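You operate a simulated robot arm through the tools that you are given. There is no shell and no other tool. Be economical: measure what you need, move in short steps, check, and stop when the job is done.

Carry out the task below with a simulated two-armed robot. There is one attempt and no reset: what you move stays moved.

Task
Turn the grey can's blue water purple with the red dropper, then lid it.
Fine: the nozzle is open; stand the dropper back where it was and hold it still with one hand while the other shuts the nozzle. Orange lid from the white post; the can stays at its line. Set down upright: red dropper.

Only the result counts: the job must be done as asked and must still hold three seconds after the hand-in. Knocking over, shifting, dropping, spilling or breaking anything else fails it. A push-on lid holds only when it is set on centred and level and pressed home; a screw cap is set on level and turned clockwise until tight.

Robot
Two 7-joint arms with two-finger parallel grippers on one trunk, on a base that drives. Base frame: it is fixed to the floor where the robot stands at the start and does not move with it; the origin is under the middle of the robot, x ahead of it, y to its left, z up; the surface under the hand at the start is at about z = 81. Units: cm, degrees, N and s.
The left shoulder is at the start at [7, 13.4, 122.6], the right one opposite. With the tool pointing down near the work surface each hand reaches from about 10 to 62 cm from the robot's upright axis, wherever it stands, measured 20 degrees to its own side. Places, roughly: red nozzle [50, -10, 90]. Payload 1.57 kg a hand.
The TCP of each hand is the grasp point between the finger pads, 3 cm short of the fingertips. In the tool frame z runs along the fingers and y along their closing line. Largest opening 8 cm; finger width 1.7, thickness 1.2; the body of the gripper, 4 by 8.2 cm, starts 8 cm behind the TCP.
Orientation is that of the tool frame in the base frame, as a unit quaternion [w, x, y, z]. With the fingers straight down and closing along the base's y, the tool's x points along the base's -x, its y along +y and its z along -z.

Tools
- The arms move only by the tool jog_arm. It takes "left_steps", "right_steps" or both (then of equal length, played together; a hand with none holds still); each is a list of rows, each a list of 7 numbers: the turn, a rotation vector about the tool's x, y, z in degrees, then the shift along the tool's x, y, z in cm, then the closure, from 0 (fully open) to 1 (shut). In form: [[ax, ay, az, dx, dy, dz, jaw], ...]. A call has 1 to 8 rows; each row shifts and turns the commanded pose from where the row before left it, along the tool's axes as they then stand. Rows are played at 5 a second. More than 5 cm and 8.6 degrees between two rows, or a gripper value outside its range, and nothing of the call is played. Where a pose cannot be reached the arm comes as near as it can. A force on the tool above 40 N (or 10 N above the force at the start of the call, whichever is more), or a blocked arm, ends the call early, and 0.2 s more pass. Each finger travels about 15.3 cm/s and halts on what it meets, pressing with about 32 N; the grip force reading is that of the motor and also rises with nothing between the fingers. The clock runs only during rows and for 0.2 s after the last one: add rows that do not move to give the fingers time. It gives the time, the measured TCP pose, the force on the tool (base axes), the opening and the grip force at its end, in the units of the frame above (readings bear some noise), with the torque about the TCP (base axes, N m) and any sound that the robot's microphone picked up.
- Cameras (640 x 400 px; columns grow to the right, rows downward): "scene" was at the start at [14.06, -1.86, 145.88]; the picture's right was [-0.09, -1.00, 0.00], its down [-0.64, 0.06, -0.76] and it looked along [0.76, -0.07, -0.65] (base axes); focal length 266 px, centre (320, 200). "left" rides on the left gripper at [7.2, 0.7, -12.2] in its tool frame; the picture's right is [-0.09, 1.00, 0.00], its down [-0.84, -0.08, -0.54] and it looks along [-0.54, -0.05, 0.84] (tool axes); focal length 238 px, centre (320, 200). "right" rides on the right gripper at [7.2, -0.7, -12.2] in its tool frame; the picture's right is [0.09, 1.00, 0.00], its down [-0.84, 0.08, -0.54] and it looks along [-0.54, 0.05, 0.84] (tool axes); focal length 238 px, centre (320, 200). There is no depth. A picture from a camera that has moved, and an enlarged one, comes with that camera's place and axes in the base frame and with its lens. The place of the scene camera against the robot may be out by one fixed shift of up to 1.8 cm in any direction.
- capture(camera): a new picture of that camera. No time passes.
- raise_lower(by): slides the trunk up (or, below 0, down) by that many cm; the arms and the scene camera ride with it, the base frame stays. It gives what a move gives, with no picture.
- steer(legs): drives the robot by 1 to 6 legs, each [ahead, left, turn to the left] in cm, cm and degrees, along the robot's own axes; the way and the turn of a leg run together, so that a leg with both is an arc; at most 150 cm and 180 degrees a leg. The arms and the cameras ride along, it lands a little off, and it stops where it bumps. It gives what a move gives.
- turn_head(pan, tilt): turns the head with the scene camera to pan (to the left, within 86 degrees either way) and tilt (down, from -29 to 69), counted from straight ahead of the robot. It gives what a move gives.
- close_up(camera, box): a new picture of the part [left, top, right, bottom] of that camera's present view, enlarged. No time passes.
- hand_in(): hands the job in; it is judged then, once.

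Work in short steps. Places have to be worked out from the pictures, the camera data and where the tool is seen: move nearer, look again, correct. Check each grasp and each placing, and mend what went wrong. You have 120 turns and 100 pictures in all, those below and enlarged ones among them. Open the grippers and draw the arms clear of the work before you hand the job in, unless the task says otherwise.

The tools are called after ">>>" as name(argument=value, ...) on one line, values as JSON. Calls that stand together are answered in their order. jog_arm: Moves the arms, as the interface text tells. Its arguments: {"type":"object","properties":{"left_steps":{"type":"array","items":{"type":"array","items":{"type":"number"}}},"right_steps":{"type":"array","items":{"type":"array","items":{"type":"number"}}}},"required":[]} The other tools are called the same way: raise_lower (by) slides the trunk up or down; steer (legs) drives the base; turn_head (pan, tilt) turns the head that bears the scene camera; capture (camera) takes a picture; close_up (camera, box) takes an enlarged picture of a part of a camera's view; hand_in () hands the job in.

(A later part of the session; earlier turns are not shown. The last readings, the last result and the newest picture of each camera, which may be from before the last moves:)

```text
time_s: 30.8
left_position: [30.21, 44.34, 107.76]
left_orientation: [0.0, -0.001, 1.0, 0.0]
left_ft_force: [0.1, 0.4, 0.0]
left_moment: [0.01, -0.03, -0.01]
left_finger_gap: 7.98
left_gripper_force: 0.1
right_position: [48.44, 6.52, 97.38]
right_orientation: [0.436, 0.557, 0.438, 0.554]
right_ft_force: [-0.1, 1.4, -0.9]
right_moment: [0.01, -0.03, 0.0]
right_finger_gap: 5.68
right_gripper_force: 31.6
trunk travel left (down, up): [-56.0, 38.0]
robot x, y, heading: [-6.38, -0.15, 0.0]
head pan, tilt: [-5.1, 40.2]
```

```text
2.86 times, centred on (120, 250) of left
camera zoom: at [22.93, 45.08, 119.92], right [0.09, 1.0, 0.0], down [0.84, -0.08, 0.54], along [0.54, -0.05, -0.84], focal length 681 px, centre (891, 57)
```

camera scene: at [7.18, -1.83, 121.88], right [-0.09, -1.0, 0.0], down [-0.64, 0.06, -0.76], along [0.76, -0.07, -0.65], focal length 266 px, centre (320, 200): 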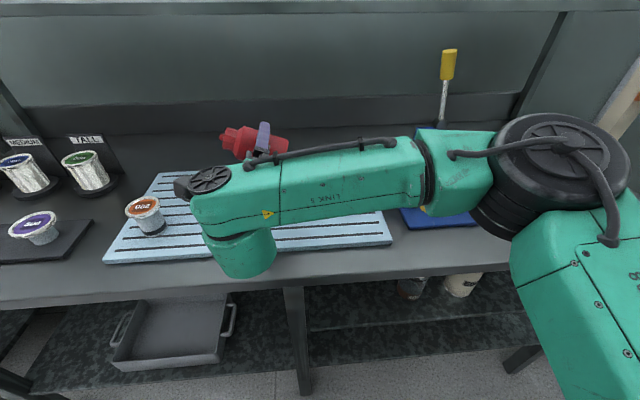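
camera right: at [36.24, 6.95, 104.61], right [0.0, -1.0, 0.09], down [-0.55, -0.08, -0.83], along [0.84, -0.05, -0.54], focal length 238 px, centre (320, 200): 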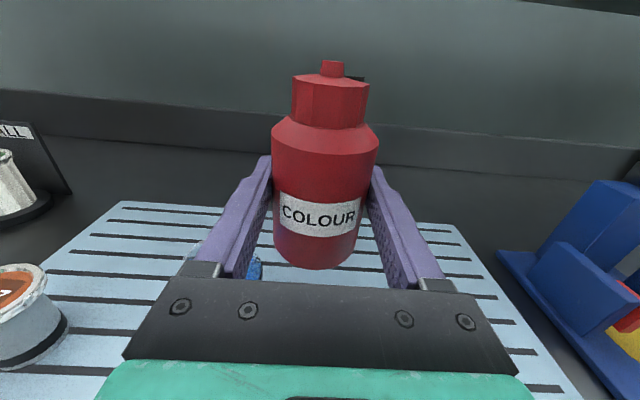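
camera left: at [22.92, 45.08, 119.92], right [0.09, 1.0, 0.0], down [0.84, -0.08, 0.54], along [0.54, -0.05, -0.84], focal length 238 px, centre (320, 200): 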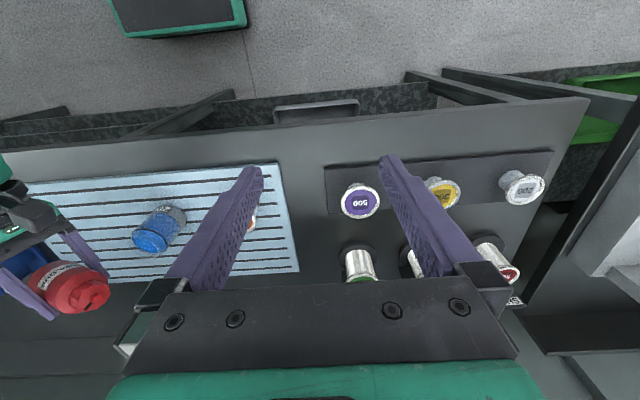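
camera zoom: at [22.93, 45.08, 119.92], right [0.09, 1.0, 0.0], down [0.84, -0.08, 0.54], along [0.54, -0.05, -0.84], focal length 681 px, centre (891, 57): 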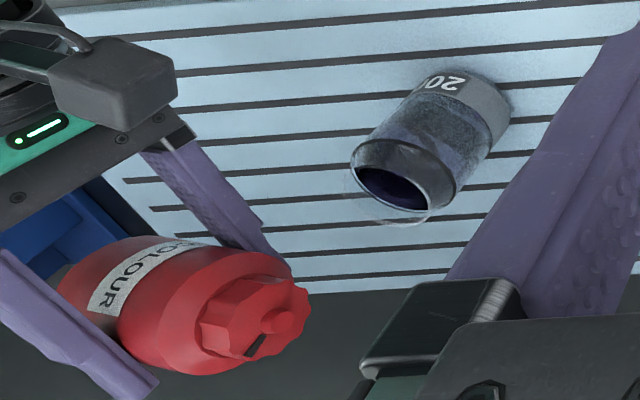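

Flow has stopped and nothing spilled. Enlarging the can to judge colour and level.

>>> close_up(camera="left", box=[120, 190, 180, 245])

```text
7.27 times, centred on (150, 218) of left
camera zoom: at [22.93, 45.08, 119.92], right [0.09, 1.0, 0.0], down [0.84, -0.08, 0.54], along [0.54, -0.05, -0.84], focal length 1734 px, centre (1556, 73)
```

zoom: 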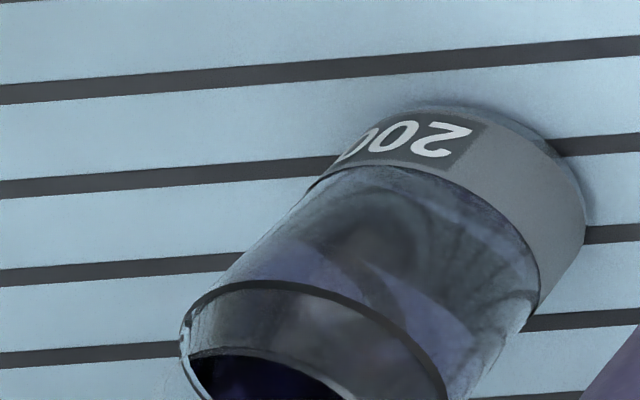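

Dark indigo; hard to judge from here. I'll bring the left camera closer for a better look while the mixture settles.

>>> jog_arm(left_steps=[[0, 0, 0, -1, -3, -1, 0], [0, 0, 0, -1, -3, -1, 0], [0, 0, 0, -1, -3, -1, 0], [0, 0, 0, -1, -3, -1, 0], [0, 0, 0, -1, -3, 0, 0], [0, 0, 0, -1, -2, 0, 0]])

>>> close_up(camera="left", box=[140, 90, 300, 210])

```text
time_s: 32.2
left_position: [35.91, 27.5, 111.45]
left_orientation: [0.001, -0.002, 1.0, 0.0]
left_ft_force: [-0.3, 0.4, 1.0]
left_moment: [-0.02, 0.01, 0.03]
left_finger_gap: 7.99
left_gripper_force: 0.1
left hand out of reach, approached as far as the arm can: row 6
right_position: [48.57, 6.45, 97.45]
right_orientation: [0.437, 0.557, 0.438, 0.554]
right_ft_force: [1.2, -0.2, -2.6]
right_moment: [0.01, 0.05, -0.03]
right_finger_gap: 5.68
right_gripper_force: 32.3
trunk travel left (down, up): [-56.0, 38.0]
robot x, y, heading: [-6.71, 0.1, -0.1]
head pan, tilt: [-5.1, 40.2]
```

```text
3.33 times, centred on (220, 150) of left
camera zoom: at [28.79, 28.12, 123.6], right [0.09, 1.0, 0.0], down [0.83, -0.07, 0.55], along [0.54, -0.05, -0.84], focal length 794 px, centre (653, 367)
```

zoom: 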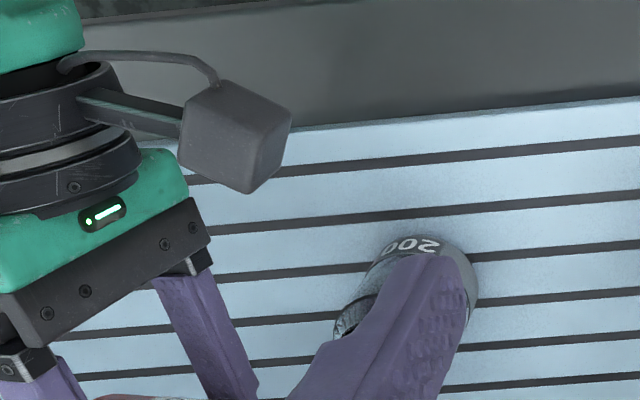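

The finger blocks the view. I'll bring the dropper upright and back a bit, shift the left hand, then inspect.

>>> jog_arm(right_steps=[[0, 0, 8.5, 0, 0, 0, 0.5], [0, 0, 8.5, 0, 0, 0, 0.5], [0, 0, 8.5, 0, 0, 0, 0.5], [0, 0, 8.5, 0, 0, 0, 0.5], [0, 0, 8.5, 0, 0, 0, 0.5], [0, 0, 8.5, 0, 0, 0, 0.5], [0, 0, 8.5, 0, 0, 0, 0.5], [0, 0, 8.5, 0, 0, 0, 0.5]], left_steps=[[0, 0, 0, -0.3, 2, 1.5, 0], [0, 0, 0, 0, 2, 1.5, 0], [0, 0, 0, 0, 2, 1, 0], [0, 0, 0, 0, 1, 1, 0], [0, 0, 0, 0, 0, 0, 0], [0, 0, 0, 0, 0, 0, 0], [0, 0, 0, 0, 0, 0, 0], [0, 0, 0, 0, 0, 0, 0]])

>>> jog_arm(right_steps=[[0, 0, 8.5, 0, 2, 0, 0.5], [0, 0, 0, 0, 2.5, 0, 0.5], [0, 0, 0, 0, 2.5, 0, 0.5], [0, 0, 0, 0, 0, 0, 0.5]])

>>> capture(camera="left")

>>> capture(camera="scene")

```text
time_s: 34.0
left_position: [36.12, 34.49, 106.23]
left_orientation: [0.0, 0.0, 1.0, 0.0]
left_ft_force: [-0.2, 0.2, 0.3]
left_moment: [-0.01, 0.0, -0.02]
left_finger_gap: 7.98
left_gripper_force: 0.1
right_position: [48.42, 6.62, 97.5]
right_orientation: [0.052, 0.706, 0.051, 0.704]
right_ft_force: [-0.4, -0.3, -1.8]
right_moment: [0.0, 0.01, 0.01]
right_finger_gap: 5.66
right_gripper_force: 31.8
trunk travel left (down, up): [-56.0, 38.0]
robot x, y, heading: [-7.1, -0.15, -0.1]
head pan, tilt: [-5.1, 40.2]
```

```text
time_s: 35.0
left_position: [36.25, 34.43, 106.24]
left_orientation: [0.0, -0.001, 1.0, -0.001]
left_ft_force: [0.0, 0.7, 0.3]
left_moment: [-0.03, -0.04, -0.04]
left_finger_gap: 7.99
left_gripper_force: 0.1
right_position: [48.37, -0.25, 97.83]
right_orientation: [0.001, 0.708, 0.0, 0.706]
right_ft_force: [0.2, 0.1, -1.7]
right_moment: [0.02, 0.0, 0.0]
right_finger_gap: 5.69
right_gripper_force: 32.6
trunk travel left (down, up): [-56.0, 38.0]
robot x, y, heading: [-6.4, -0.12, -0.1]
head pan, tilt: [-5.1, 40.2]
```

```text
63 pictures are left
camera left: at [29.01, 35.18, 118.48], right [0.09, 1.0, 0.0], down [0.84, -0.07, 0.54], along [0.54, -0.05, -0.84], focal length 238 px, centre (320, 200)
```

left: 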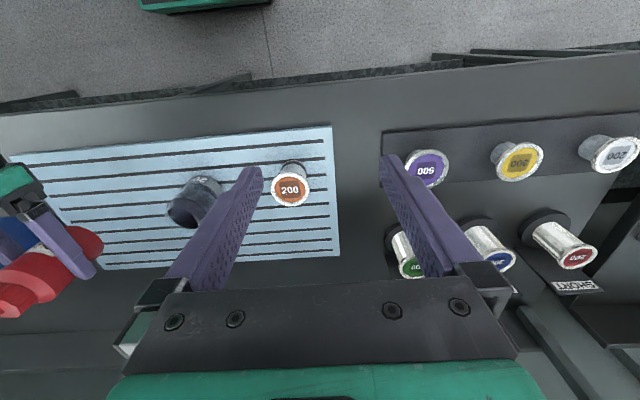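

```text
62 pictures are left
camera scene: at [7.2, -1.78, 121.88], right [-0.09, -1.0, 0.0], down [-0.64, 0.06, -0.76], along [0.76, -0.07, -0.65], focal length 266 px, centre (320, 200)
```

scene: 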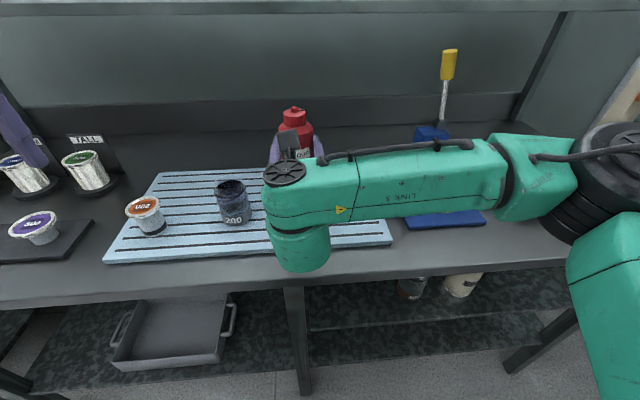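

>>> close_up(camera="scene", box=[205, 168, 265, 235])

>>> close_up(camera="left", box=[150, 160, 220, 240])

```text
5.97 times, centred on (235, 202) of scene
camera zoom: at [7.2, -1.78, 121.88], right [-0.09, -1.0, 0.0], down [-0.64, 0.06, -0.76], along [0.76, -0.07, -0.65], focal length 1588 px, centre (828, 191)
```

zoom: 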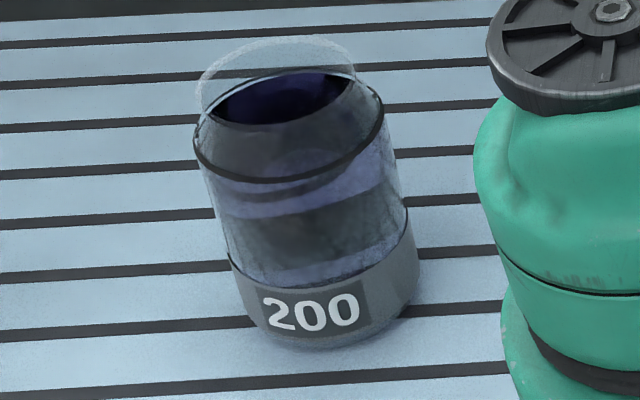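

```text
5.00 times, centred on (185, 200) of left
camera zoom: at [29.01, 35.18, 118.48], right [0.09, 1.0, 0.0], down [0.84, -0.07, 0.54], along [0.54, -0.05, -0.84], focal length 1192 px, centre (995, 200)
```

zoom: 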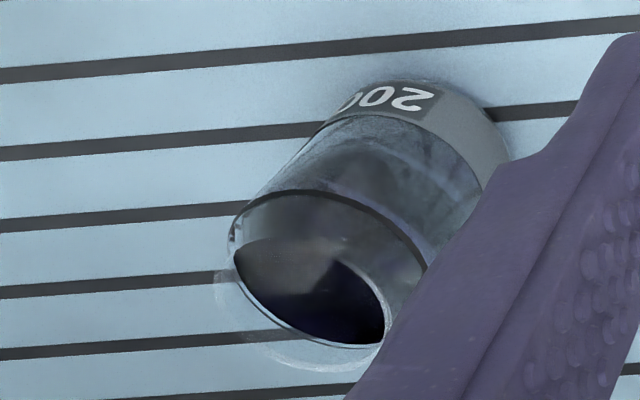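

>>> close_up(camera="scene", box=[222, 178, 246, 192])

```text
16.00 times, centred on (234, 185) of scene
camera zoom: at [7.2, -1.78, 121.88], right [-0.09, -1.0, 0.0], down [-0.64, 0.06, -0.76], along [0.76, -0.07, -0.65], focal length 4256 px, centre (1696, 440)
```

zoom: 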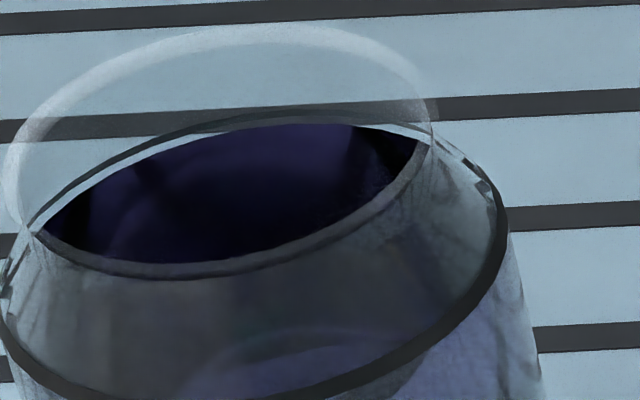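

The colour is a dark indigo, still on the blue side of purple. I'll add one more short burst; first return beside the can and roll to 68°.

>>> jog_arm(right_steps=[[0, 0, 0, 0, -2.2, 0, 0.5], [0, 0, 0, 0, -2.2, 0, 0.5], [0, 0, -8.5, 0, -2.2, 0, 0.5], [0, 0, -8.5, 0, 0, 0, 0.5], [0, 0, -8.5, 0, 0, 0, 0.5], [0, 0, -8.5, 0, 0, 0, 0.5], [0, 0, -8.5, 0, 0, 0, 0.5], [0, 0, -8.5, 0, 0, 0, 0.5]], left_steps=[[0, 0, 0, 0, 2, 0, 0], [0, 0, 0, 0, 2, 0, 0], [0, 0, 0, 0, 2, 0, 0], [0, 0, 0, 0, 2, 0, 0], [0, 0, 0, 0, 0, 0, 0], [0, 0, 0, 0, 0, 0, 0], [0, 0, 0, 0, 0, 0, 0], [0, 0, 0, 0, 0, 0, 0]])

```text
time_s: 36.8
left_position: [36.16, 42.48, 106.49]
left_orientation: [-0.001, -0.001, 1.0, 0.0]
left_ft_force: [-1.2, 0.1, 0.3]
left_moment: [-0.01, 0.01, 0.01]
left_finger_gap: 8.01
left_gripper_force: 0.0
right_position: [48.48, 6.1, 97.83]
right_orientation: [0.306, 0.639, 0.306, 0.636]
right_ft_force: [0.2, 0.1, -0.5]
right_moment: [-0.03, 0.05, 0.01]
right_finger_gap: 5.66
right_gripper_force: 31.7
trunk travel left (down, up): [-56.0, 38.0]
robot x, y, heading: [-7.15, 0.27, -0.0]
head pan, tilt: [-5.1, 40.2]
```

>>> jog_arm(right_steps=[[0, 0, -8.5, 0, 0, 0, 0.5], [0, 0, -8.5, 0, 0, 0, 0.5], [0, 0, -8.5, 0.2, 0, 0, 0.5]])

>>> jog_arm(right_steps=[[0, 0, -8.5, 0.2, 0, 0, 0.5], [0, 0, -8.5, 0.1, 0, 0, 0.5], [0, 0, -8.5, 0.1, 0, 0, 0.5], [0, 0, -8.5, 0, 0.5, 0, 0.5], [0, 0, 8.5, 0, -0.5, 0, 0.5], [0, 0, 8.5, 0, 0, 0, 0.5], [0, 0, 8.5, 0, 0, 0, 0.5], [0, 0, 8.5, 0, 0, 0, 0.5]])

>>> close_up(camera="left", box=[40, 140, 220, 300])

```text
time_s: 37.6
left_position: [36.1, 42.54, 106.45]
left_orientation: [-0.001, 0.0, 1.0, 0.0]
left_ft_force: [0.0, -0.4, 0.6]
left_moment: [0.02, 0.01, -0.01]
left_finger_gap: 8.0
left_gripper_force: 0.0
right_position: [48.36, 6.21, 97.92]
right_orientation: [0.439, 0.556, 0.439, 0.553]
right_ft_force: [0.1, -0.4, -1.2]
right_moment: [0.01, 0.05, -0.02]
right_finger_gap: 5.67
right_gripper_force: 32.2
trunk travel left (down, up): [-56.0, 38.0]
robot x, y, heading: [-6.78, -0.03, -0.5]
head pan, tilt: [-5.1, 40.2]
```

```text
time_s: 39.4
left_position: [36.22, 42.57, 106.41]
left_orientation: [0.0, -0.001, 1.0, 0.0]
left_ft_force: [-1.1, -0.7, 0.0]
left_moment: [0.01, 0.0, 0.0]
left_finger_gap: 7.99
left_gripper_force: 0.0
right_position: [48.4, 6.61, 97.97]
right_orientation: [0.437, 0.557, 0.438, 0.555]
right_ft_force: [1.0, 0.4, -0.7]
right_moment: [0.01, 0.02, -0.01]
right_finger_gap: 5.66
right_gripper_force: 31.9
trunk travel left (down, up): [-56.0, 38.0]
robot x, y, heading: [-7.13, -0.38, -0.4]
head pan, tilt: [-5.1, 40.2]
```

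```text
2.50 times, centred on (130, 220) of left
camera zoom: at [28.98, 43.1, 118.62], right [0.09, 1.0, 0.0], down [0.84, -0.08, 0.54], along [0.54, -0.05, -0.84], focal length 596 px, centre (795, 150)
```

zoom: 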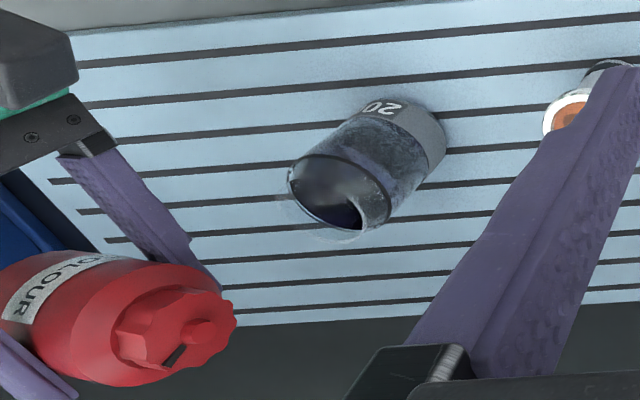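

>>> close_up(camera="left", box=[115, 180, 165, 215])

>>> jog_arm(right_steps=[[0, 0, 8.5, 0, 0, 0, 0.5], [0, 0, 8.5, 0, 0, 0, 0.5], [0, 0, 8.5, 0, 0, 0, 0.5], [0, 0, 8.5, -1, 1, 0, 0.5], [0, 0, 8.5, -1.5, 1.5, 0, 0.5], [0, 0, 8.5, -0.8, 2, 0, 0.5], [0, 0, 8.5, 0, 2.2, 0, 0.5], [0, 0, 8.5, 0, 2.2, 0, 0.5]])

>>> close_up(camera="scene", box=[205, 168, 265, 235])

```text
11.43 times, centred on (140, 198) of left
camera zoom: at [28.98, 43.1, 118.62], right [0.09, 1.0, 0.0], down [0.84, -0.08, 0.54], along [0.54, -0.05, -0.84], focal length 2724 px, centre (2377, 229)
```

zoom: 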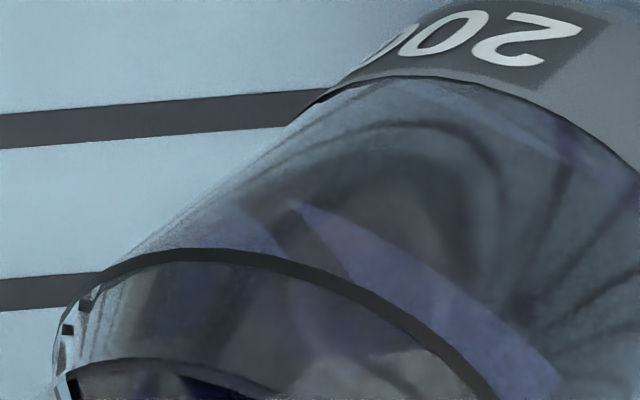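

```text
time_s: 41.2
left_position: [36.11, 42.37, 106.43]
left_orientation: [0.0, -0.001, 1.0, 0.0]
left_ft_force: [0.7, 0.4, -0.1]
left_moment: [0.03, 0.01, 0.02]
left_finger_gap: 8.02
left_gripper_force: 0.1
right_position: [48.37, -3.17, 99.93]
right_orientation: [0.051, 0.706, 0.051, 0.704]
right_ft_force: [-0.6, -0.8, -1.3]
right_moment: [-0.02, -0.02, 0.02]
right_finger_gap: 5.68
right_gripper_force: 32.3
trunk travel left (down, up): [-56.0, 38.0]
robot x, y, heading: [-6.87, 0.3, -0.1]
head pan, tilt: [-5.1, 40.2]
```

```text
5.97 times, centred on (235, 202) of scene
camera zoom: at [7.17, -1.94, 121.88], right [-0.09, -1.0, 0.0], down [-0.64, 0.06, -0.76], along [0.76, -0.07, -0.65], focal length 1588 px, centre (828, 191)
```

zoom: 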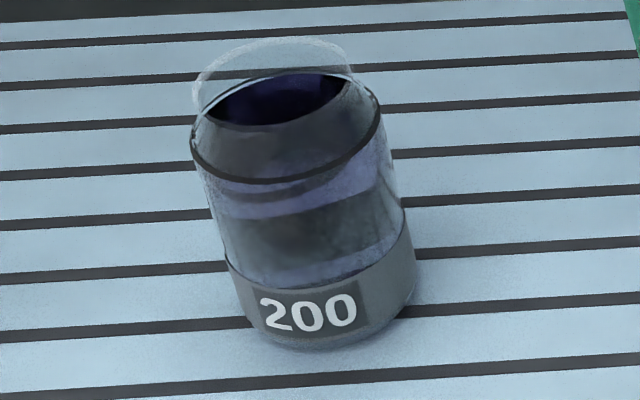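

The colour is unchanged from the last check, so that burst probably didn't flow (tilt too small). I'll do one more short, real burst at ~119° and compare. First going back beside the can.

>>> jog_arm(right_steps=[[0, 0, 0, 0, -3.1, 0, 0.5], [0, 0, 0, -1, -3.1, 0, 0.5], [0, 0, 0, -1.3, -3.1, 0, 0.5], [0, 0, -8.5, 0, 0, 0, 0.5], [0, 0, -8.5, 0, 0, 0, 0.5], [0, 0, -8.5, 0, 0, 0, 0.5], [0, 0, -8.5, 0, 0, 0, 0.5], [0, 0, -8.5, 0, 0, 0, 0.5]])

>>> jog_arm(right_steps=[[0, 0, -8.5, 0, 0, 0, 0.5], [0, 0, -8.5, 0, 0, 0, 0.5], [0, 0, -8.5, 0, 0, 0, 0.5], [0, 0, -8.5, 0, 0, 0, 0.5], [0, 0, -8.5, 0, 0, 0, 0.5], [0, 0, 0, 0, 0, 0, 0.5]])

>>> close_up(camera="left", box=[40, 140, 220, 300])

```text
time_s: 43.0
left_position: [36.24, 42.38, 106.43]
left_orientation: [0.0, -0.001, 1.0, -0.001]
left_ft_force: [0.0, -0.4, -0.5]
left_moment: [-0.01, 0.01, 0.0]
left_finger_gap: 8.01
left_gripper_force: 0.2
right_position: [48.48, 5.74, 96.28]
right_orientation: [0.305, 0.639, 0.306, 0.636]
right_ft_force: [0.3, 0.6, -1.6]
right_moment: [0.0, 0.0, 0.0]
right_finger_gap: 5.65
right_gripper_force: 32.0
trunk travel left (down, up): [-56.0, 38.0]
robot x, y, heading: [-6.71, -0.07, -0.0]
head pan, tilt: [-5.1, 40.2]
```

```text
time_s: 44.4
left_position: [36.04, 42.4, 106.5]
left_orientation: [0.0, -0.001, 1.0, 0.0]
left_ft_force: [0.2, 0.7, 0.1]
left_moment: [0.0, -0.02, -0.04]
left_finger_gap: 8.0
left_gripper_force: 0.1
right_position: [48.36, 5.57, 96.42]
right_orientation: [0.515, 0.485, 0.516, 0.483]
right_ft_force: [0.5, 0.0, -1.8]
right_moment: [0.04, 0.01, -0.02]
right_finger_gap: 5.67
right_gripper_force: 31.3
trunk travel left (down, up): [-56.0, 38.0]
robot x, y, heading: [-6.87, 0.07, 0.1]
head pan, tilt: [-5.1, 40.2]
```

```text
2.50 times, centred on (130, 220) of left
camera zoom: at [28.97, 43.1, 118.62], right [0.09, 1.0, 0.0], down [0.84, -0.08, 0.54], along [0.54, -0.05, -0.84], focal length 596 px, centre (795, 150)
```

zoom: 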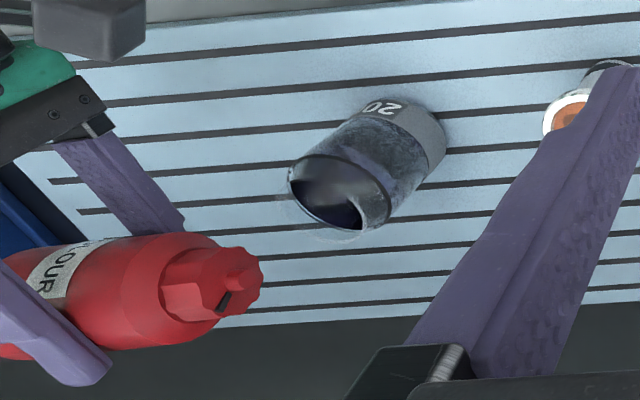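

No flow at 93°. Now a brief dip to 119° and straight back.

>>> jog_arm(right_steps=[[0, 0, -8.5, 0.44, 1.03, 0, 0.5], [0, 0, -8.5, 0.28, 1.08, 0, 0.5], [0, 0, -8.5, 0.15, 1.02, 0, 0.5], [0, 0, 8.5, 0, 0, 0, 0.5], [0, 0, 8.5, 0, 0, 0, 0.5], [0, 0, 8.5, 0, 0, 0, 0.5], [0, 0, 8.5, 0, 0, 0, 0.5]])

>>> close_up(camera="left", box=[40, 140, 220, 300])

```text
time_s: 46.0
left_position: [36.1, 42.45, 106.52]
left_orientation: [0.0, -0.001, 1.0, 0.0]
left_ft_force: [-1.3, -0.2, 0.5]
left_moment: [-0.01, 0.02, 0.01]
left_finger_gap: 8.03
left_gripper_force: 0.0
right_position: [48.4, 7.23, 99.35]
right_orientation: [0.477, 0.523, 0.478, 0.52]
right_ft_force: [0.0, 0.8, -1.7]
right_moment: [0.0, -0.03, -0.03]
right_finger_gap: 5.69
right_gripper_force: 31.9
trunk travel left (down, up): [-56.0, 38.0]
robot x, y, heading: [-7.07, -0.2, -0.0]
head pan, tilt: [-5.1, 40.2]
```

```text
2.50 times, centred on (130, 220) of left
camera zoom: at [28.98, 43.1, 118.62], right [0.09, 1.0, 0.0], down [0.84, -0.08, 0.54], along [0.54, -0.05, -0.84], focal length 596 px, centre (795, 150)
```

zoom: 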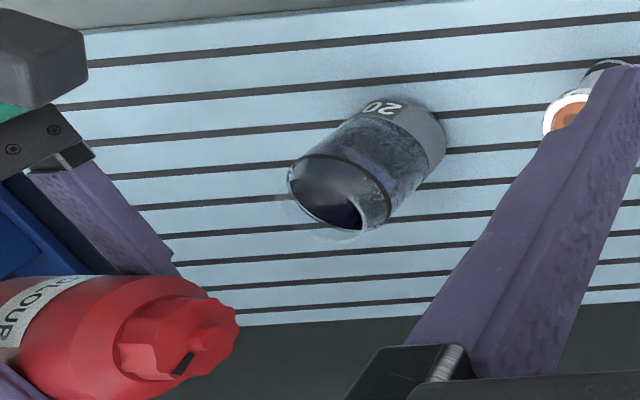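

>>> jog_arm(right_steps=[[0, 0, 8.5, 0, 0, 0, 0.5], [0, 0, 8.5, 0, 0, 0, 0.5], [0, 0, 8.5, 0, 0, 0, 0.5], [0, 0, 8.5, -1, 1, 0, 0.5], [0, 0, 8.5, -1.5, 1.5, 0, 0.5], [0, 0, 8.5, -1.5, 2, 0, 0.5], [0, 0, 8.5, -0.5, 2.5, 0, 0.5], [0, 0, 8.5, 0, 2.5, 0, 0.5]])

>>> close_up(camera="scene", box=[205, 168, 265, 235])

>>> close_up(camera="scene", box=[222, 178, 246, 192])

```text
time_s: 47.8
left_position: [36.09, 42.4, 106.41]
left_orientation: [0.0, -0.001, 1.0, -0.001]
left_ft_force: [-0.2, 0.4, 0.0]
left_moment: [0.02, 0.04, 0.01]
left_finger_gap: 7.99
left_gripper_force: 0.1
right_position: [48.46, -3.51, 102.21]
right_orientation: [0.103, 0.701, 0.104, 0.698]
right_ft_force: [0.1, 0.8, -1.2]
right_moment: [0.0, 0.04, -0.01]
right_finger_gap: 5.66
right_gripper_force: 32.0
trunk travel left (down, up): [-56.0, 38.0]
robot x, y, heading: [-7.03, 0.23, -0.0]
head pan, tilt: [-5.1, 40.2]
```

```text
5.97 times, centred on (235, 202) of scene
camera zoom: at [7.17, -1.95, 121.88], right [-0.09, -1.0, 0.0], down [-0.64, 0.06, -0.76], along [0.76, -0.07, -0.65], focal length 1588 px, centre (828, 191)
```

zoom: 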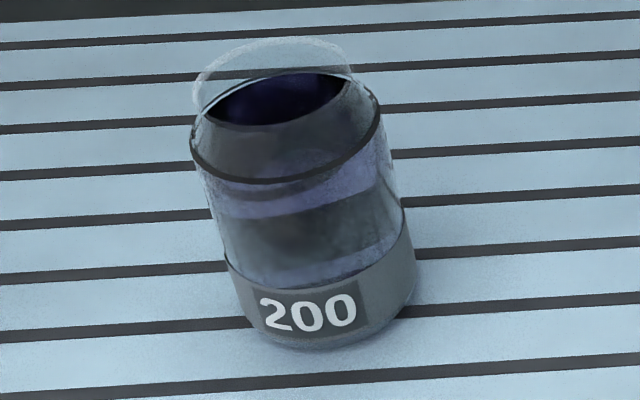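

```text
16.00 times, centred on (234, 185) of scene
camera zoom: at [7.17, -1.95, 121.88], right [-0.09, -1.0, 0.0], down [-0.64, 0.06, -0.76], along [0.76, -0.07, -0.65], focal length 4256 px, centre (1696, 440)
```

zoom: 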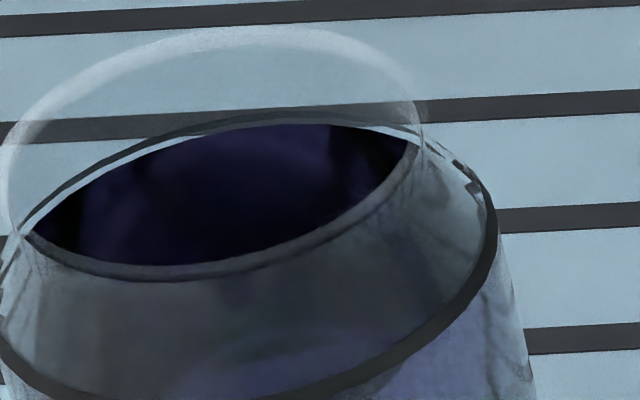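

The tint (green most absorbed, violet transmission) is purple, and it has settled at this colour. I accept it and return the dropper: finish uprighting and go above its place.

>>> jog_arm(right_steps=[[0, 0, 8.5, 0, 0, 0, 0.5], [0, 0, 8.3, 0, 0, 0, 0.5], [0, 0, 0, -2, 2, -0.6, 0.5], [0, 0, 0, -3, 2, -0.5, 0.5], [0, 0, 0, -3, 0, 0, 0.5], [0, 0, 0, -3, 0, 0, 0.5], [0, 0, 0, 0, 0, 0, 0.5]])

>>> capture(camera="right")

```text
time_s: 49.4
left_position: [36.23, 42.45, 106.47]
left_orientation: [0.0, -0.001, 1.0, 0.0]
left_ft_force: [-0.1, -0.1, -0.4]
left_moment: [0.03, -0.04, 0.01]
left_finger_gap: 8.03
left_gripper_force: 0.1
right_position: [47.15, -7.55, 91.15]
right_orientation: [0.002, 0.708, 0.001, 0.706]
right_ft_force: [0.7, -0.9, -1.9]
right_moment: [0.02, 0.03, 0.01]
right_finger_gap: 5.68
right_gripper_force: 32.0
trunk travel left (down, up): [-56.0, 38.0]
robot x, y, heading: [-6.92, 0.07, -0.1]
head pan, tilt: [-5.1, 40.2]
```

```text
51 pictures are left
camera right: at [34.99, -6.82, 98.43], right [0.0, -1.0, 0.1], down [-0.54, -0.08, -0.84], along [0.84, -0.05, -0.54], focal length 238 px, centre (320, 200)
```

right: 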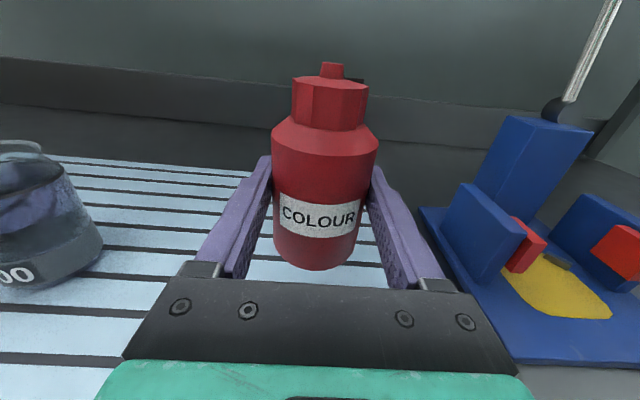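

The dropper hasn't slipped. Lowering it to its original pose (z≈86).

>>> jog_arm(right_steps=[[0, 0, 0, -2, 0, 0.16, 0.5], [0, 0, 0, -2, 0, 0, 0.5], [0, 0, 0, -0.7, 0, 0, 0.5], [0, 0, 0, -0.3, 0, 0, 0.5], [0, 0, 0, -0.1, 0, 0, 0.5], [0, 0, 0, 0, 0, 0, 0.5]])

```text
time_s: 50.8
left_position: [36.08, 42.55, 106.5]
left_orientation: [0.0, 0.0, 1.0, 0.0]
left_ft_force: [0.5, -0.1, -0.5]
left_moment: [0.0, -0.01, -0.03]
left_finger_gap: 7.98
left_gripper_force: 0.0
right_position: [47.45, -7.45, 86.09]
right_orientation: [0.002, 0.708, 0.001, 0.706]
right_ft_force: [-0.5, -0.3, 0.9]
right_moment: [0.05, -0.01, 0.0]
right_finger_gap: 5.69
right_gripper_force: 32.4
trunk travel left (down, up): [-56.0, 38.0]
robot x, y, heading: [-6.5, -0.31, 0.0]
head pan, tilt: [-5.1, 40.2]
```

Contact is made and it stands in place, still held. Now bring the left hand over toward the knob at safe height.

>>> jog_arm(left_steps=[[0, 0, 0, -1, -4, 0.6, 0], [0, 0, 0, -1, -4.4, 0.6, 0], [0, 0, 0, -1, -4.4, 0.6, 0], [0, 0, 0, -1, -4.4, 0.6, 0], [0, 0, 0, -1.2, -4.4, 0.6, 0], [0, 0, 0, -1.2, -4.4, 0.6, 0], [0, 0, 0, -1.2, -4.4, 0, 0], [0, 0, 0, -1.2, -4.4, 0, 0]])

>>> capture(camera="left")

>>> capture(camera="scene")

```text
time_s: 52.6
left_position: [39.96, 13.29, 100.78]
left_orientation: [0.001, -0.002, 1.0, 0.0]
left_ft_force: [0.1, 0.6, -0.1]
left_moment: [0.04, -0.01, 0.0]
left_finger_gap: 7.99
left_gripper_force: 0.1
left hand out of reach, approached as far as the arm can: row 6, 7, 8
right_position: [47.34, -7.41, 86.1]
right_orientation: [0.002, 0.708, 0.0, 0.706]
right_ft_force: [-0.6, -0.8, 2.2]
right_moment: [0.06, 0.05, 0.02]
right_finger_gap: 5.67
right_gripper_force: 32.6
trunk travel left (down, up): [-56.0, 38.0]
robot x, y, heading: [-7.26, 0.12, -0.0]
head pan, tilt: [-5.1, 40.2]
```

```text
50 pictures are left
camera left: at [32.67, 13.89, 113.02], right [0.09, 1.0, 0.0], down [0.84, -0.07, 0.54], along [0.54, -0.05, -0.84], focal length 238 px, centre (320, 200)
```

left: 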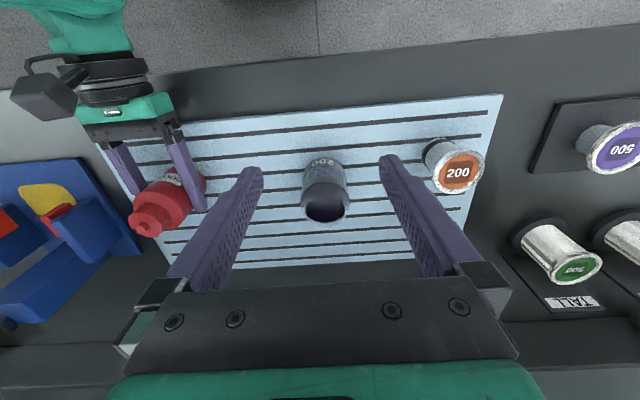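

```text
49 pictures are left
camera scene: at [7.11, -1.86, 121.89], right [-0.09, -1.0, 0.0], down [-0.64, 0.06, -0.76], along [0.76, -0.07, -0.65], focal length 266 px, centre (320, 200)
```

scene: 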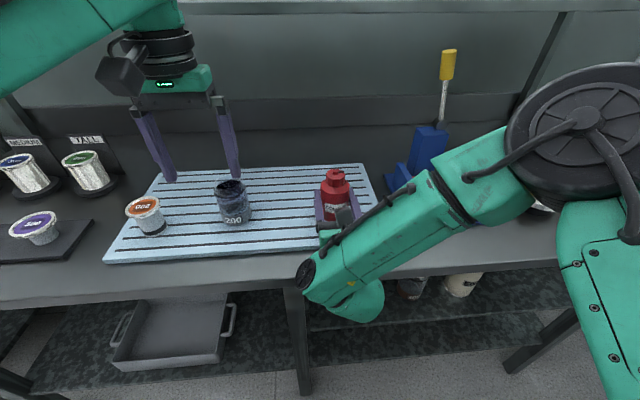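

The left arm can't cross over with the trunk this low. The dropper is standing, so I'll release it and back off, then raise the trunk and re-grip its body with the right hand tilted ~40° so that the left can reach the knob from above.

>>> jog_arm(right_steps=[[0, 0, 0, 0, 0, 0, 0.25], [0, 0, 0, 0, 0, 0, 0], [0, 0, 0, 0, 0, 0, 0], [0, 0, 0, 0, 0, -2, 0], [0, 0, 0, 0, 0, -3, 0], [0, 0, 0, 0, 0, -3.3, 0], [0, 0, 0, 3, 0, 0, 0], [0, 0, 0, 3, 0, 0, 0]], left_steps=[[0, 0, 0, 0, 0, 0, 0], [0, 0, 0, 0, 0, 0, 0], [0, 0, 0, 0, 0, 0, 0], [0, 0, 0, 0, 0, 0, 0], [0, 0, 0, 0, 2, 0, 0], [0, 0, 0, 0, 3, 0, 0], [0, 0, 0, 0, 3, 0, 0], [0, 0, 0, 0, 3, 0, 0]])

>>> capture(camera="right")

```text
time_s: 54.4
left_position: [39.69, 24.22, 100.92]
left_orientation: [0.001, -0.002, 1.0, -0.001]
left_ft_force: [0.0, -0.1, 0.6]
left_moment: [-0.01, -0.01, 0.04]
left_finger_gap: 7.97
left_gripper_force: 0.0
right_position: [39.08, -7.36, 92.26]
right_orientation: [0.002, 0.708, 0.001, 0.706]
right_ft_force: [-0.4, -0.3, 0.5]
right_moment: [0.01, 0.01, 0.04]
right_finger_gap: 8.01
right_gripper_force: 0.0
trunk travel left (down, up): [-56.0, 38.0]
robot x, y, heading: [-6.77, 0.35, 0.1]
head pan, tilt: [-5.1, 40.2]
```

```text
48 pictures are left
camera right: at [26.89, -6.66, 99.46], right [0.0, -1.0, 0.1], down [-0.54, -0.08, -0.84], along [0.84, -0.05, -0.54], focal length 238 px, centre (320, 200)
```

right: 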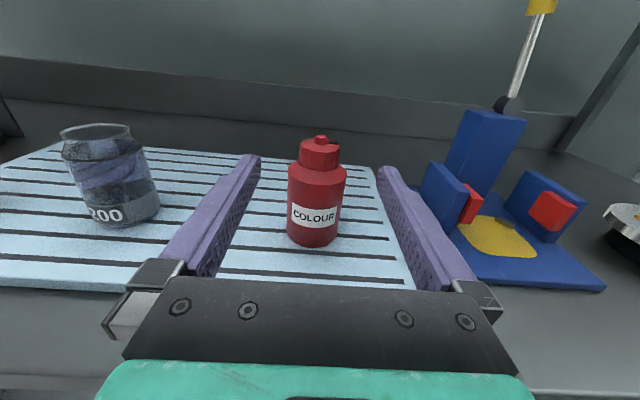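

The dropper stands upright in place. Raising the trunk and easing forward.

>>> raise_lower(by=22)

>>> steer(legs=[[5, 0, 0]])

>>> jog_arm(right_steps=[[0, 0, -8.5, 0, 0, 0, 0], [0, 0, -8.5, 0, 0, 0, 0], [0, 0, -8.5, 0, 0, 0, 0], [0, 0, -8.5, 0, 0, 0, 0], [0, 0, -8.5, 0, 0, 0, 0], [0, 0, -8.5, 0, 0, 0, 0], [0, 0, -8.5, 0, 0, 0, 0], [0, 0, -8.5, 0, 0, 0, 0]])

>>> jog_arm(right_steps=[[0, 0, -8.5, 0, 0, 0, 0], [0, 0, -8.5, 0, 0, 0, 0], [0, 0, -8.5, 0, 0, 0, 0], [0, 0, -8.5, 0, 0, 0, 0], [0, 0, -8.5, 0, 0, 0, 0], [0, 0, -8.5, 0, 0, 0, 0], [0, 0, -8.5, 0, 0, 0, 0], [0, 0, -8.5, 0, 0, 0, 0]])

```text
time_s: 56.7
left_position: [39.79, 24.33, 122.98]
left_orientation: [0.0, -0.001, 1.0, 0.0]
left_ft_force: [0.0, 0.4, -0.1]
left_moment: [0.01, 0.0, 0.01]
left_finger_gap: 8.0
left_gripper_force: 0.0
right_position: [39.26, -7.41, 114.09]
right_orientation: [0.002, 0.708, 0.0, 0.706]
right_ft_force: [-0.6, -0.2, 0.3]
right_moment: [0.0, 0.02, -0.04]
right_finger_gap: 8.0
right_gripper_force: 0.2
trunk travel left (down, up): [-78.0, 16.0]
robot x, y, heading: [-7.05, 0.05, -0.1]
head pan, tilt: [-5.1, 40.2]
```

```text
time_s: 57.7
left_position: [44.01, 24.15, 123.19]
left_orientation: [0.004, -0.001, 1.0, 0.0]
left_ft_force: [-1.4, 0.2, -0.5]
left_moment: [-0.02, -0.08, 0.02]
left_finger_gap: 8.03
left_gripper_force: 0.1
right_position: [43.57, -7.47, 114.36]
right_orientation: [0.002, 0.706, 0.001, 0.708]
right_ft_force: [-0.7, 0.3, -0.6]
right_moment: [-0.01, -0.01, 0.02]
right_finger_gap: 7.99
right_gripper_force: 0.1
trunk travel left (down, up): [-78.0, 16.0]
robot x, y, heading: [-2.17, 0.09, -0.1]
head pan, tilt: [-5.1, 40.2]
```

```text
time_s: 59.5
left_position: [44.74, 24.18, 122.99]
left_orientation: [0.001, -0.001, 1.0, 0.0]
left_ft_force: [-0.6, -0.3, 0.8]
left_moment: [0.01, 0.0, -0.03]
left_finger_gap: 7.99
left_gripper_force: 0.0
right_position: [44.37, -7.47, 114.11]
right_orientation: [0.396, 0.586, 0.398, 0.584]
right_ft_force: [1.2, -0.2, -0.1]
right_moment: [-0.02, -0.02, 0.0]
right_finger_gap: 8.0
right_gripper_force: 0.1
trunk travel left (down, up): [-78.0, 16.0]
robot x, y, heading: [-1.7, 0.12, 0.0]
head pan, tilt: [-5.1, 40.2]
```

```text
time_s: 61.3
left_position: [44.85, 24.21, 122.87]
left_orientation: [0.0, -0.001, 1.0, 0.0]
left_ft_force: [0.5, -0.4, -0.1]
left_moment: [0.03, 0.02, 0.01]
left_finger_gap: 8.02
left_gripper_force: 0.1
right_position: [44.1, -7.35, 114.2]
right_orientation: [0.656, 0.263, 0.657, 0.262]
right_ft_force: [-0.2, -0.1, 0.4]
right_moment: [0.0, 0.0, 0.01]
right_finger_gap: 8.0
right_gripper_force: 0.1
trunk travel left (down, up): [-78.0, 16.0]
robot x, y, heading: [-2.08, 0.37, -0.1]
head pan, tilt: [-5.1, 40.2]
```

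>>> jog_arm(right_steps=[[0, 0, -8.5, 0, 0, -1, 0], [0, 0, -8.5, 0, 0, -1, 0], [0, 0, -8.5, 0, 0, -1, 0], [0, 0, -8.5, 0, 0, 0, 0], [0, 0, -8.5, 0, 0, 0, 0], [0, 0, -1.3, 0, 0, 0, 0], [-8.3, 0, 0, 0, 0, 0, 0], [-8.3, 0, 0, 0, 0, 0, 0]])

>>> jog_arm(right_steps=[[-8.4, 0, 0, 0, 0, 0, 0], [0, 8, 0, 0, 0, 0, 0], [0, 8, 0, 0, 0, 0, 0], [0, 8, 0, 0, 0, 0, 0], [0, 8, 0, 0, 0, 0, 0], [0, 8, 0, 0, 0, 0, 0]])

>>> capture(camera="right")

```text
time_s: 63.1
left_position: [44.75, 24.19, 122.97]
left_orientation: [0.0, -0.001, 1.0, 0.0]
left_ft_force: [0.7, 0.3, 0.8]
left_moment: [0.03, 0.06, -0.01]
left_finger_gap: 8.02
left_gripper_force: 0.1
right_position: [41.88, -6.99, 114.35]
right_orientation: [0.669, 0.053, 0.729, 0.135]
right_ft_force: [0.5, -0.5, -0.3]
right_moment: [-0.01, 0.02, 0.01]
right_finger_gap: 8.01
right_gripper_force: 0.0
right hand out of reach, approached as far as the arm can: row 7, 8
trunk travel left (down, up): [-78.0, 16.0]
robot x, y, heading: [-1.72, -0.19, 0.4]
head pan, tilt: [-5.1, 40.2]
stopped in row 8 (right hand): the arm was blocked; the commanded pose is now the measured one
```

```text
time_s: 63.5
left_position: [44.68, 24.2, 123.03]
left_orientation: [0.0, -0.001, 1.0, 0.0]
left_ft_force: [-1.3, 0.5, 0.3]
left_moment: [-0.02, -0.06, 0.01]
left_finger_gap: 7.99
left_gripper_force: 0.1
right_position: [43.33, -6.79, 116.81]
right_orientation: [0.652, 0.133, 0.702, 0.254]
right_ft_force: [0.0, 0.3, 0.1]
right_moment: [0.05, 0.0, 0.02]
right_finger_gap: 7.99
right_gripper_force: 0.1
right hand out of reach, approached as far as the arm can: row 1, 2
trunk travel left (down, up): [-78.0, 16.0]
robot x, y, heading: [-1.95, 0.3, 0.3]
head pan, tilt: [-5.1, 40.2]
stopped in row 2 (right hand): the arm was blocked; the commanded pose is now the measured one
```

```text
47 pictures are left
camera right: at [30.59, -5.91, 110.73], right [-0.16, 0.88, 0.45], down [-0.45, -0.47, 0.76], along [0.88, -0.08, 0.47], focal length 238 px, centre (320, 200)
```

right: 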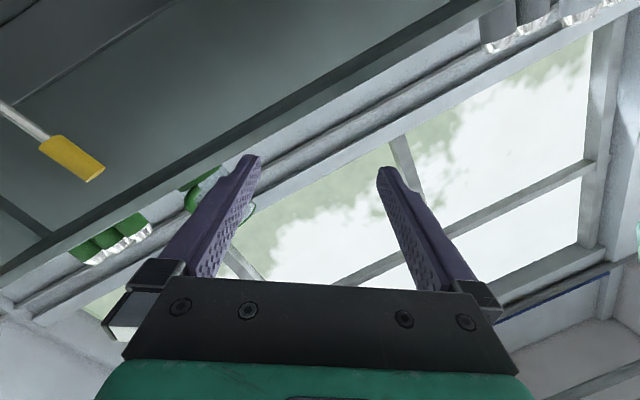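

The right arm got cramped at that pose. I'll move the hand outward (forward and right) before turning further.

>>> jog_arm(right_steps=[[0, 0, 0, -1.58, -2.45, 2, 0], [0, 0, 0, -1.58, -2.45, 2, 0], [0, 0, 0, 0, 0, 0, 0]])

>>> capture(camera="scene")

```text
time_s: 64.3
left_position: [44.58, 24.61, 123.07]
left_orientation: [0.001, -0.001, 1.0, -0.002]
left_ft_force: [0.2, 0.2, -0.1]
left_moment: [-0.02, 0.0, -0.01]
left_finger_gap: 8.01
left_gripper_force: 0.1
right_position: [47.67, -10.23, 118.55]
right_orientation: [0.655, 0.13, 0.7, 0.253]
right_ft_force: [-0.5, 0.1, -0.3]
right_moment: [0.0, 0.01, -0.02]
right_finger_gap: 8.0
right_gripper_force: 0.0
right hand out of reach, approached as far as the arm can: row 2
trunk travel left (down, up): [-78.0, 16.0]
robot x, y, heading: [-2.01, 0.12, -0.0]
head pan, tilt: [-5.1, 40.2]
```

```text
46 pictures are left
camera scene: at [12.03, -1.47, 143.9], right [-0.09, -1.0, 0.0], down [-0.64, 0.06, -0.76], along [0.76, -0.07, -0.64], focal length 266 px, centre (320, 200)
```

scene: 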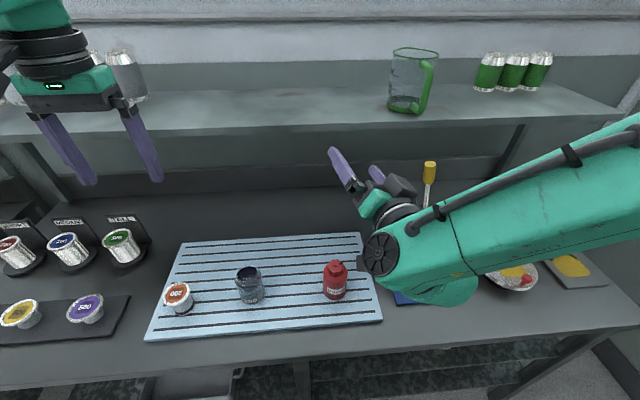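

Now correct the residual roll (−32°) and pitch the tool down in this roomier place.

>>> jog_arm(right_steps=[[0, 8, 0, 0, 0, 0, 0], [0, 0, -8, 0, 0, 0, 0], [0, 0, -8, 0, 0, 0, 0], [0, 0, -8, 0, 0, 0, 0], [0, 0, -8, 0, 0, 0, 0], [0, 8, 0, 0, 0, 0, 0], [0, 8, 0, 0, 0, 0, 0], [0, 0, 0, 0, 0, 0, 0]])

```text
time_s: 66.1
left_position: [44.91, 24.13, 122.89]
left_orientation: [-0.001, 0.0, 1.0, 0.001]
left_ft_force: [-0.1, -0.2, -0.6]
left_moment: [-0.02, 0.03, -0.01]
left_finger_gap: 8.0
left_gripper_force: 0.0
right_position: [47.87, -10.4, 118.24]
right_orientation: [0.544, -0.109, 0.829, 0.072]
right_ft_force: [0.2, 0.8, 0.4]
right_moment: [-0.01, -0.01, -0.01]
right_finger_gap: 7.98
right_gripper_force: 0.0
trunk travel left (down, up): [-78.0, 16.0]
robot x, y, heading: [-2.28, 0.15, 0.4]
head pan, tilt: [-5.1, 40.2]
```

>>> jog_arm(right_steps=[[0, 8.3, 0, 0, 0, 0, 0], [0, 8.2, 0, 0, 0, 0, 0], [0, 0, 0, 3.68, 0.58, 1.28, 0], [0, 0, 0, 3.68, 0.58, 1.28, 0], [0, 0, 0, 3.68, 0.58, 1.28, 0], [0, 0, 0, 3.68, 0.58, 1.28, 0], [0, 0, 0, 3.68, 0.58, 1.28, 0], [0, 0, 0, 0, 0, 0, 0]])

>>> capture(camera="right")

>>> capture(camera="scene")

```text
time_s: 67.9
left_position: [44.81, 24.21, 122.95]
left_orientation: [0.001, -0.001, 1.0, 0.0]
left_ft_force: [1.1, -0.9, 0.1]
left_moment: [-0.01, -0.01, -0.03]
left_finger_gap: 8.0
left_gripper_force: 0.0
right_position: [40.43, -9.19, 99.86]
right_orientation: [0.42, -0.117, 0.898, 0.056]
right_ft_force: [0.8, 0.5, -0.5]
right_moment: [0.01, -0.01, 0.02]
right_finger_gap: 8.01
right_gripper_force: 0.1
trunk travel left (down, up): [-78.0, 16.0]
robot x, y, heading: [-2.42, 0.12, 0.2]
head pan, tilt: [-5.1, 40.2]
```

```text
45 pictures are left
camera right: at [27.12, -13.52, 102.14], right [-0.31, 0.95, -0.07], down [0.1, 0.1, 0.99], along [0.94, 0.3, -0.13], focal length 238 px, centre (320, 200)
```

right: 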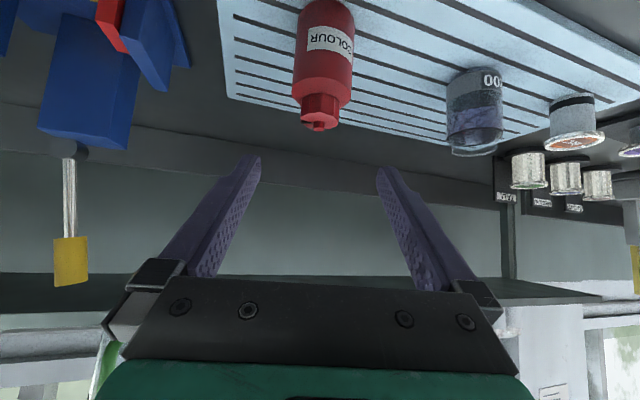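

```text
44 pictures are left
camera scene: at [12.21, -1.83, 143.89], right [-0.09, -1.0, 0.0], down [-0.64, 0.06, -0.76], along [0.76, -0.07, -0.65], focal length 266 px, centre (320, 200)
```

scene: 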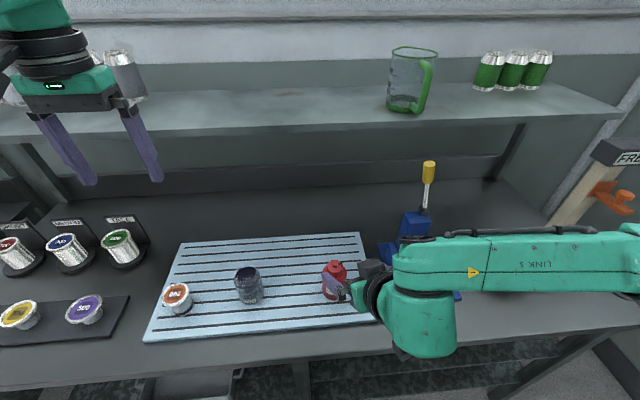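

Geometry matches (bottle centre ≈[47.4,-7.5]). Moving to the standoff in front of the body.

>>> jog_arm(right_steps=[[0, 0, 0, 3, -0.1, 2.1, 0], [0, 0, 0, 3, -0.1, 2.1, 0], [0, 0, 0, 0, 0, 2.2, 0], [0, 0, 0, 0, 0, 0, 0]])

>>> capture(camera="right")

```text
time_s: 68.9
left_position: [44.78, 24.22, 123.05]
left_orientation: [0.002, -0.001, 1.0, 0.0]
left_ft_force: [0.2, 0.4, -0.1]
left_moment: [-0.04, -0.02, 0.0]
left_finger_gap: 8.0
left_gripper_force: 0.1
right_position: [41.49, -9.2, 91.26]
right_orientation: [0.419, -0.117, 0.898, 0.056]
right_ft_force: [-0.6, 0.3, -0.2]
right_moment: [0.03, 0.05, 0.0]
right_finger_gap: 8.02
right_gripper_force: 0.1
trunk travel left (down, up): [-78.0, 16.0]
robot x, y, heading: [-2.03, 0.52, -0.1]
head pan, tilt: [-5.1, 40.2]
```

```text
43 pictures are left
camera right: at [28.18, -13.37, 93.55], right [-0.31, 0.95, -0.07], down [0.1, 0.1, 0.99], along [0.94, 0.3, -0.13], focal length 238 px, centre (320, 200)
```

right: 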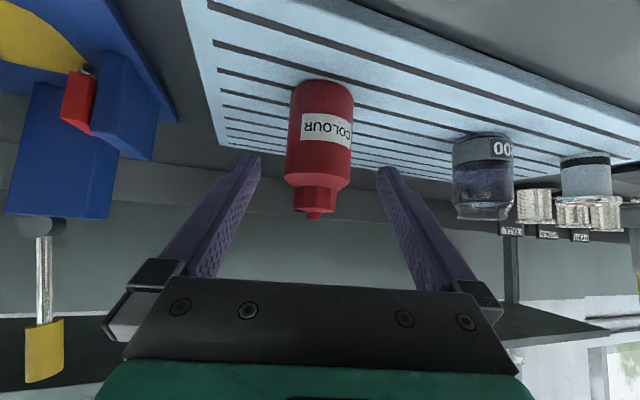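

Well centred. Advancing 7.9 cm along the tool axis to surround the body.

>>> jog_arm(right_steps=[[0, 0, 0, 0, 0, 2, 0], [0, 0, 0, 0, 0, 2, 0], [0, 0, 0, 0, 0, 2, 0], [0, 0, 0, 0, 0, 1.9, 0], [0, 0, 0, 0, 0, 0, 0]])

>>> capture(camera="right")

```text
time_s: 70.1
left_position: [44.81, 24.21, 122.99]
left_orientation: [0.0, -0.001, 1.0, 0.0]
left_ft_force: [0.2, 0.4, -0.6]
left_moment: [0.0, 0.0, -0.02]
left_finger_gap: 8.01
left_gripper_force: 0.1
right_position: [47.34, -7.64, 86.26]
right_orientation: [0.419, -0.117, 0.899, 0.055]
right_ft_force: [0.4, -1.0, 1.1]
right_moment: [-0.04, -0.03, 0.0]
right_finger_gap: 8.03
right_gripper_force: 0.0
trunk travel left (down, up): [-78.0, 16.0]
robot x, y, heading: [-2.2, -0.21, -0.1]
head pan, tilt: [-5.1, 40.2]
```

```text
42 pictures are left
camera right: at [34.05, -11.95, 88.55], right [-0.31, 0.95, -0.07], down [0.1, 0.1, 0.99], along [0.94, 0.3, -0.13], focal length 238 px, centre (320, 200)
```

right: 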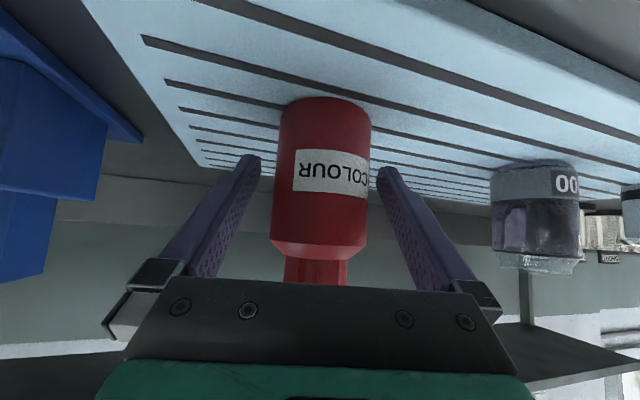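

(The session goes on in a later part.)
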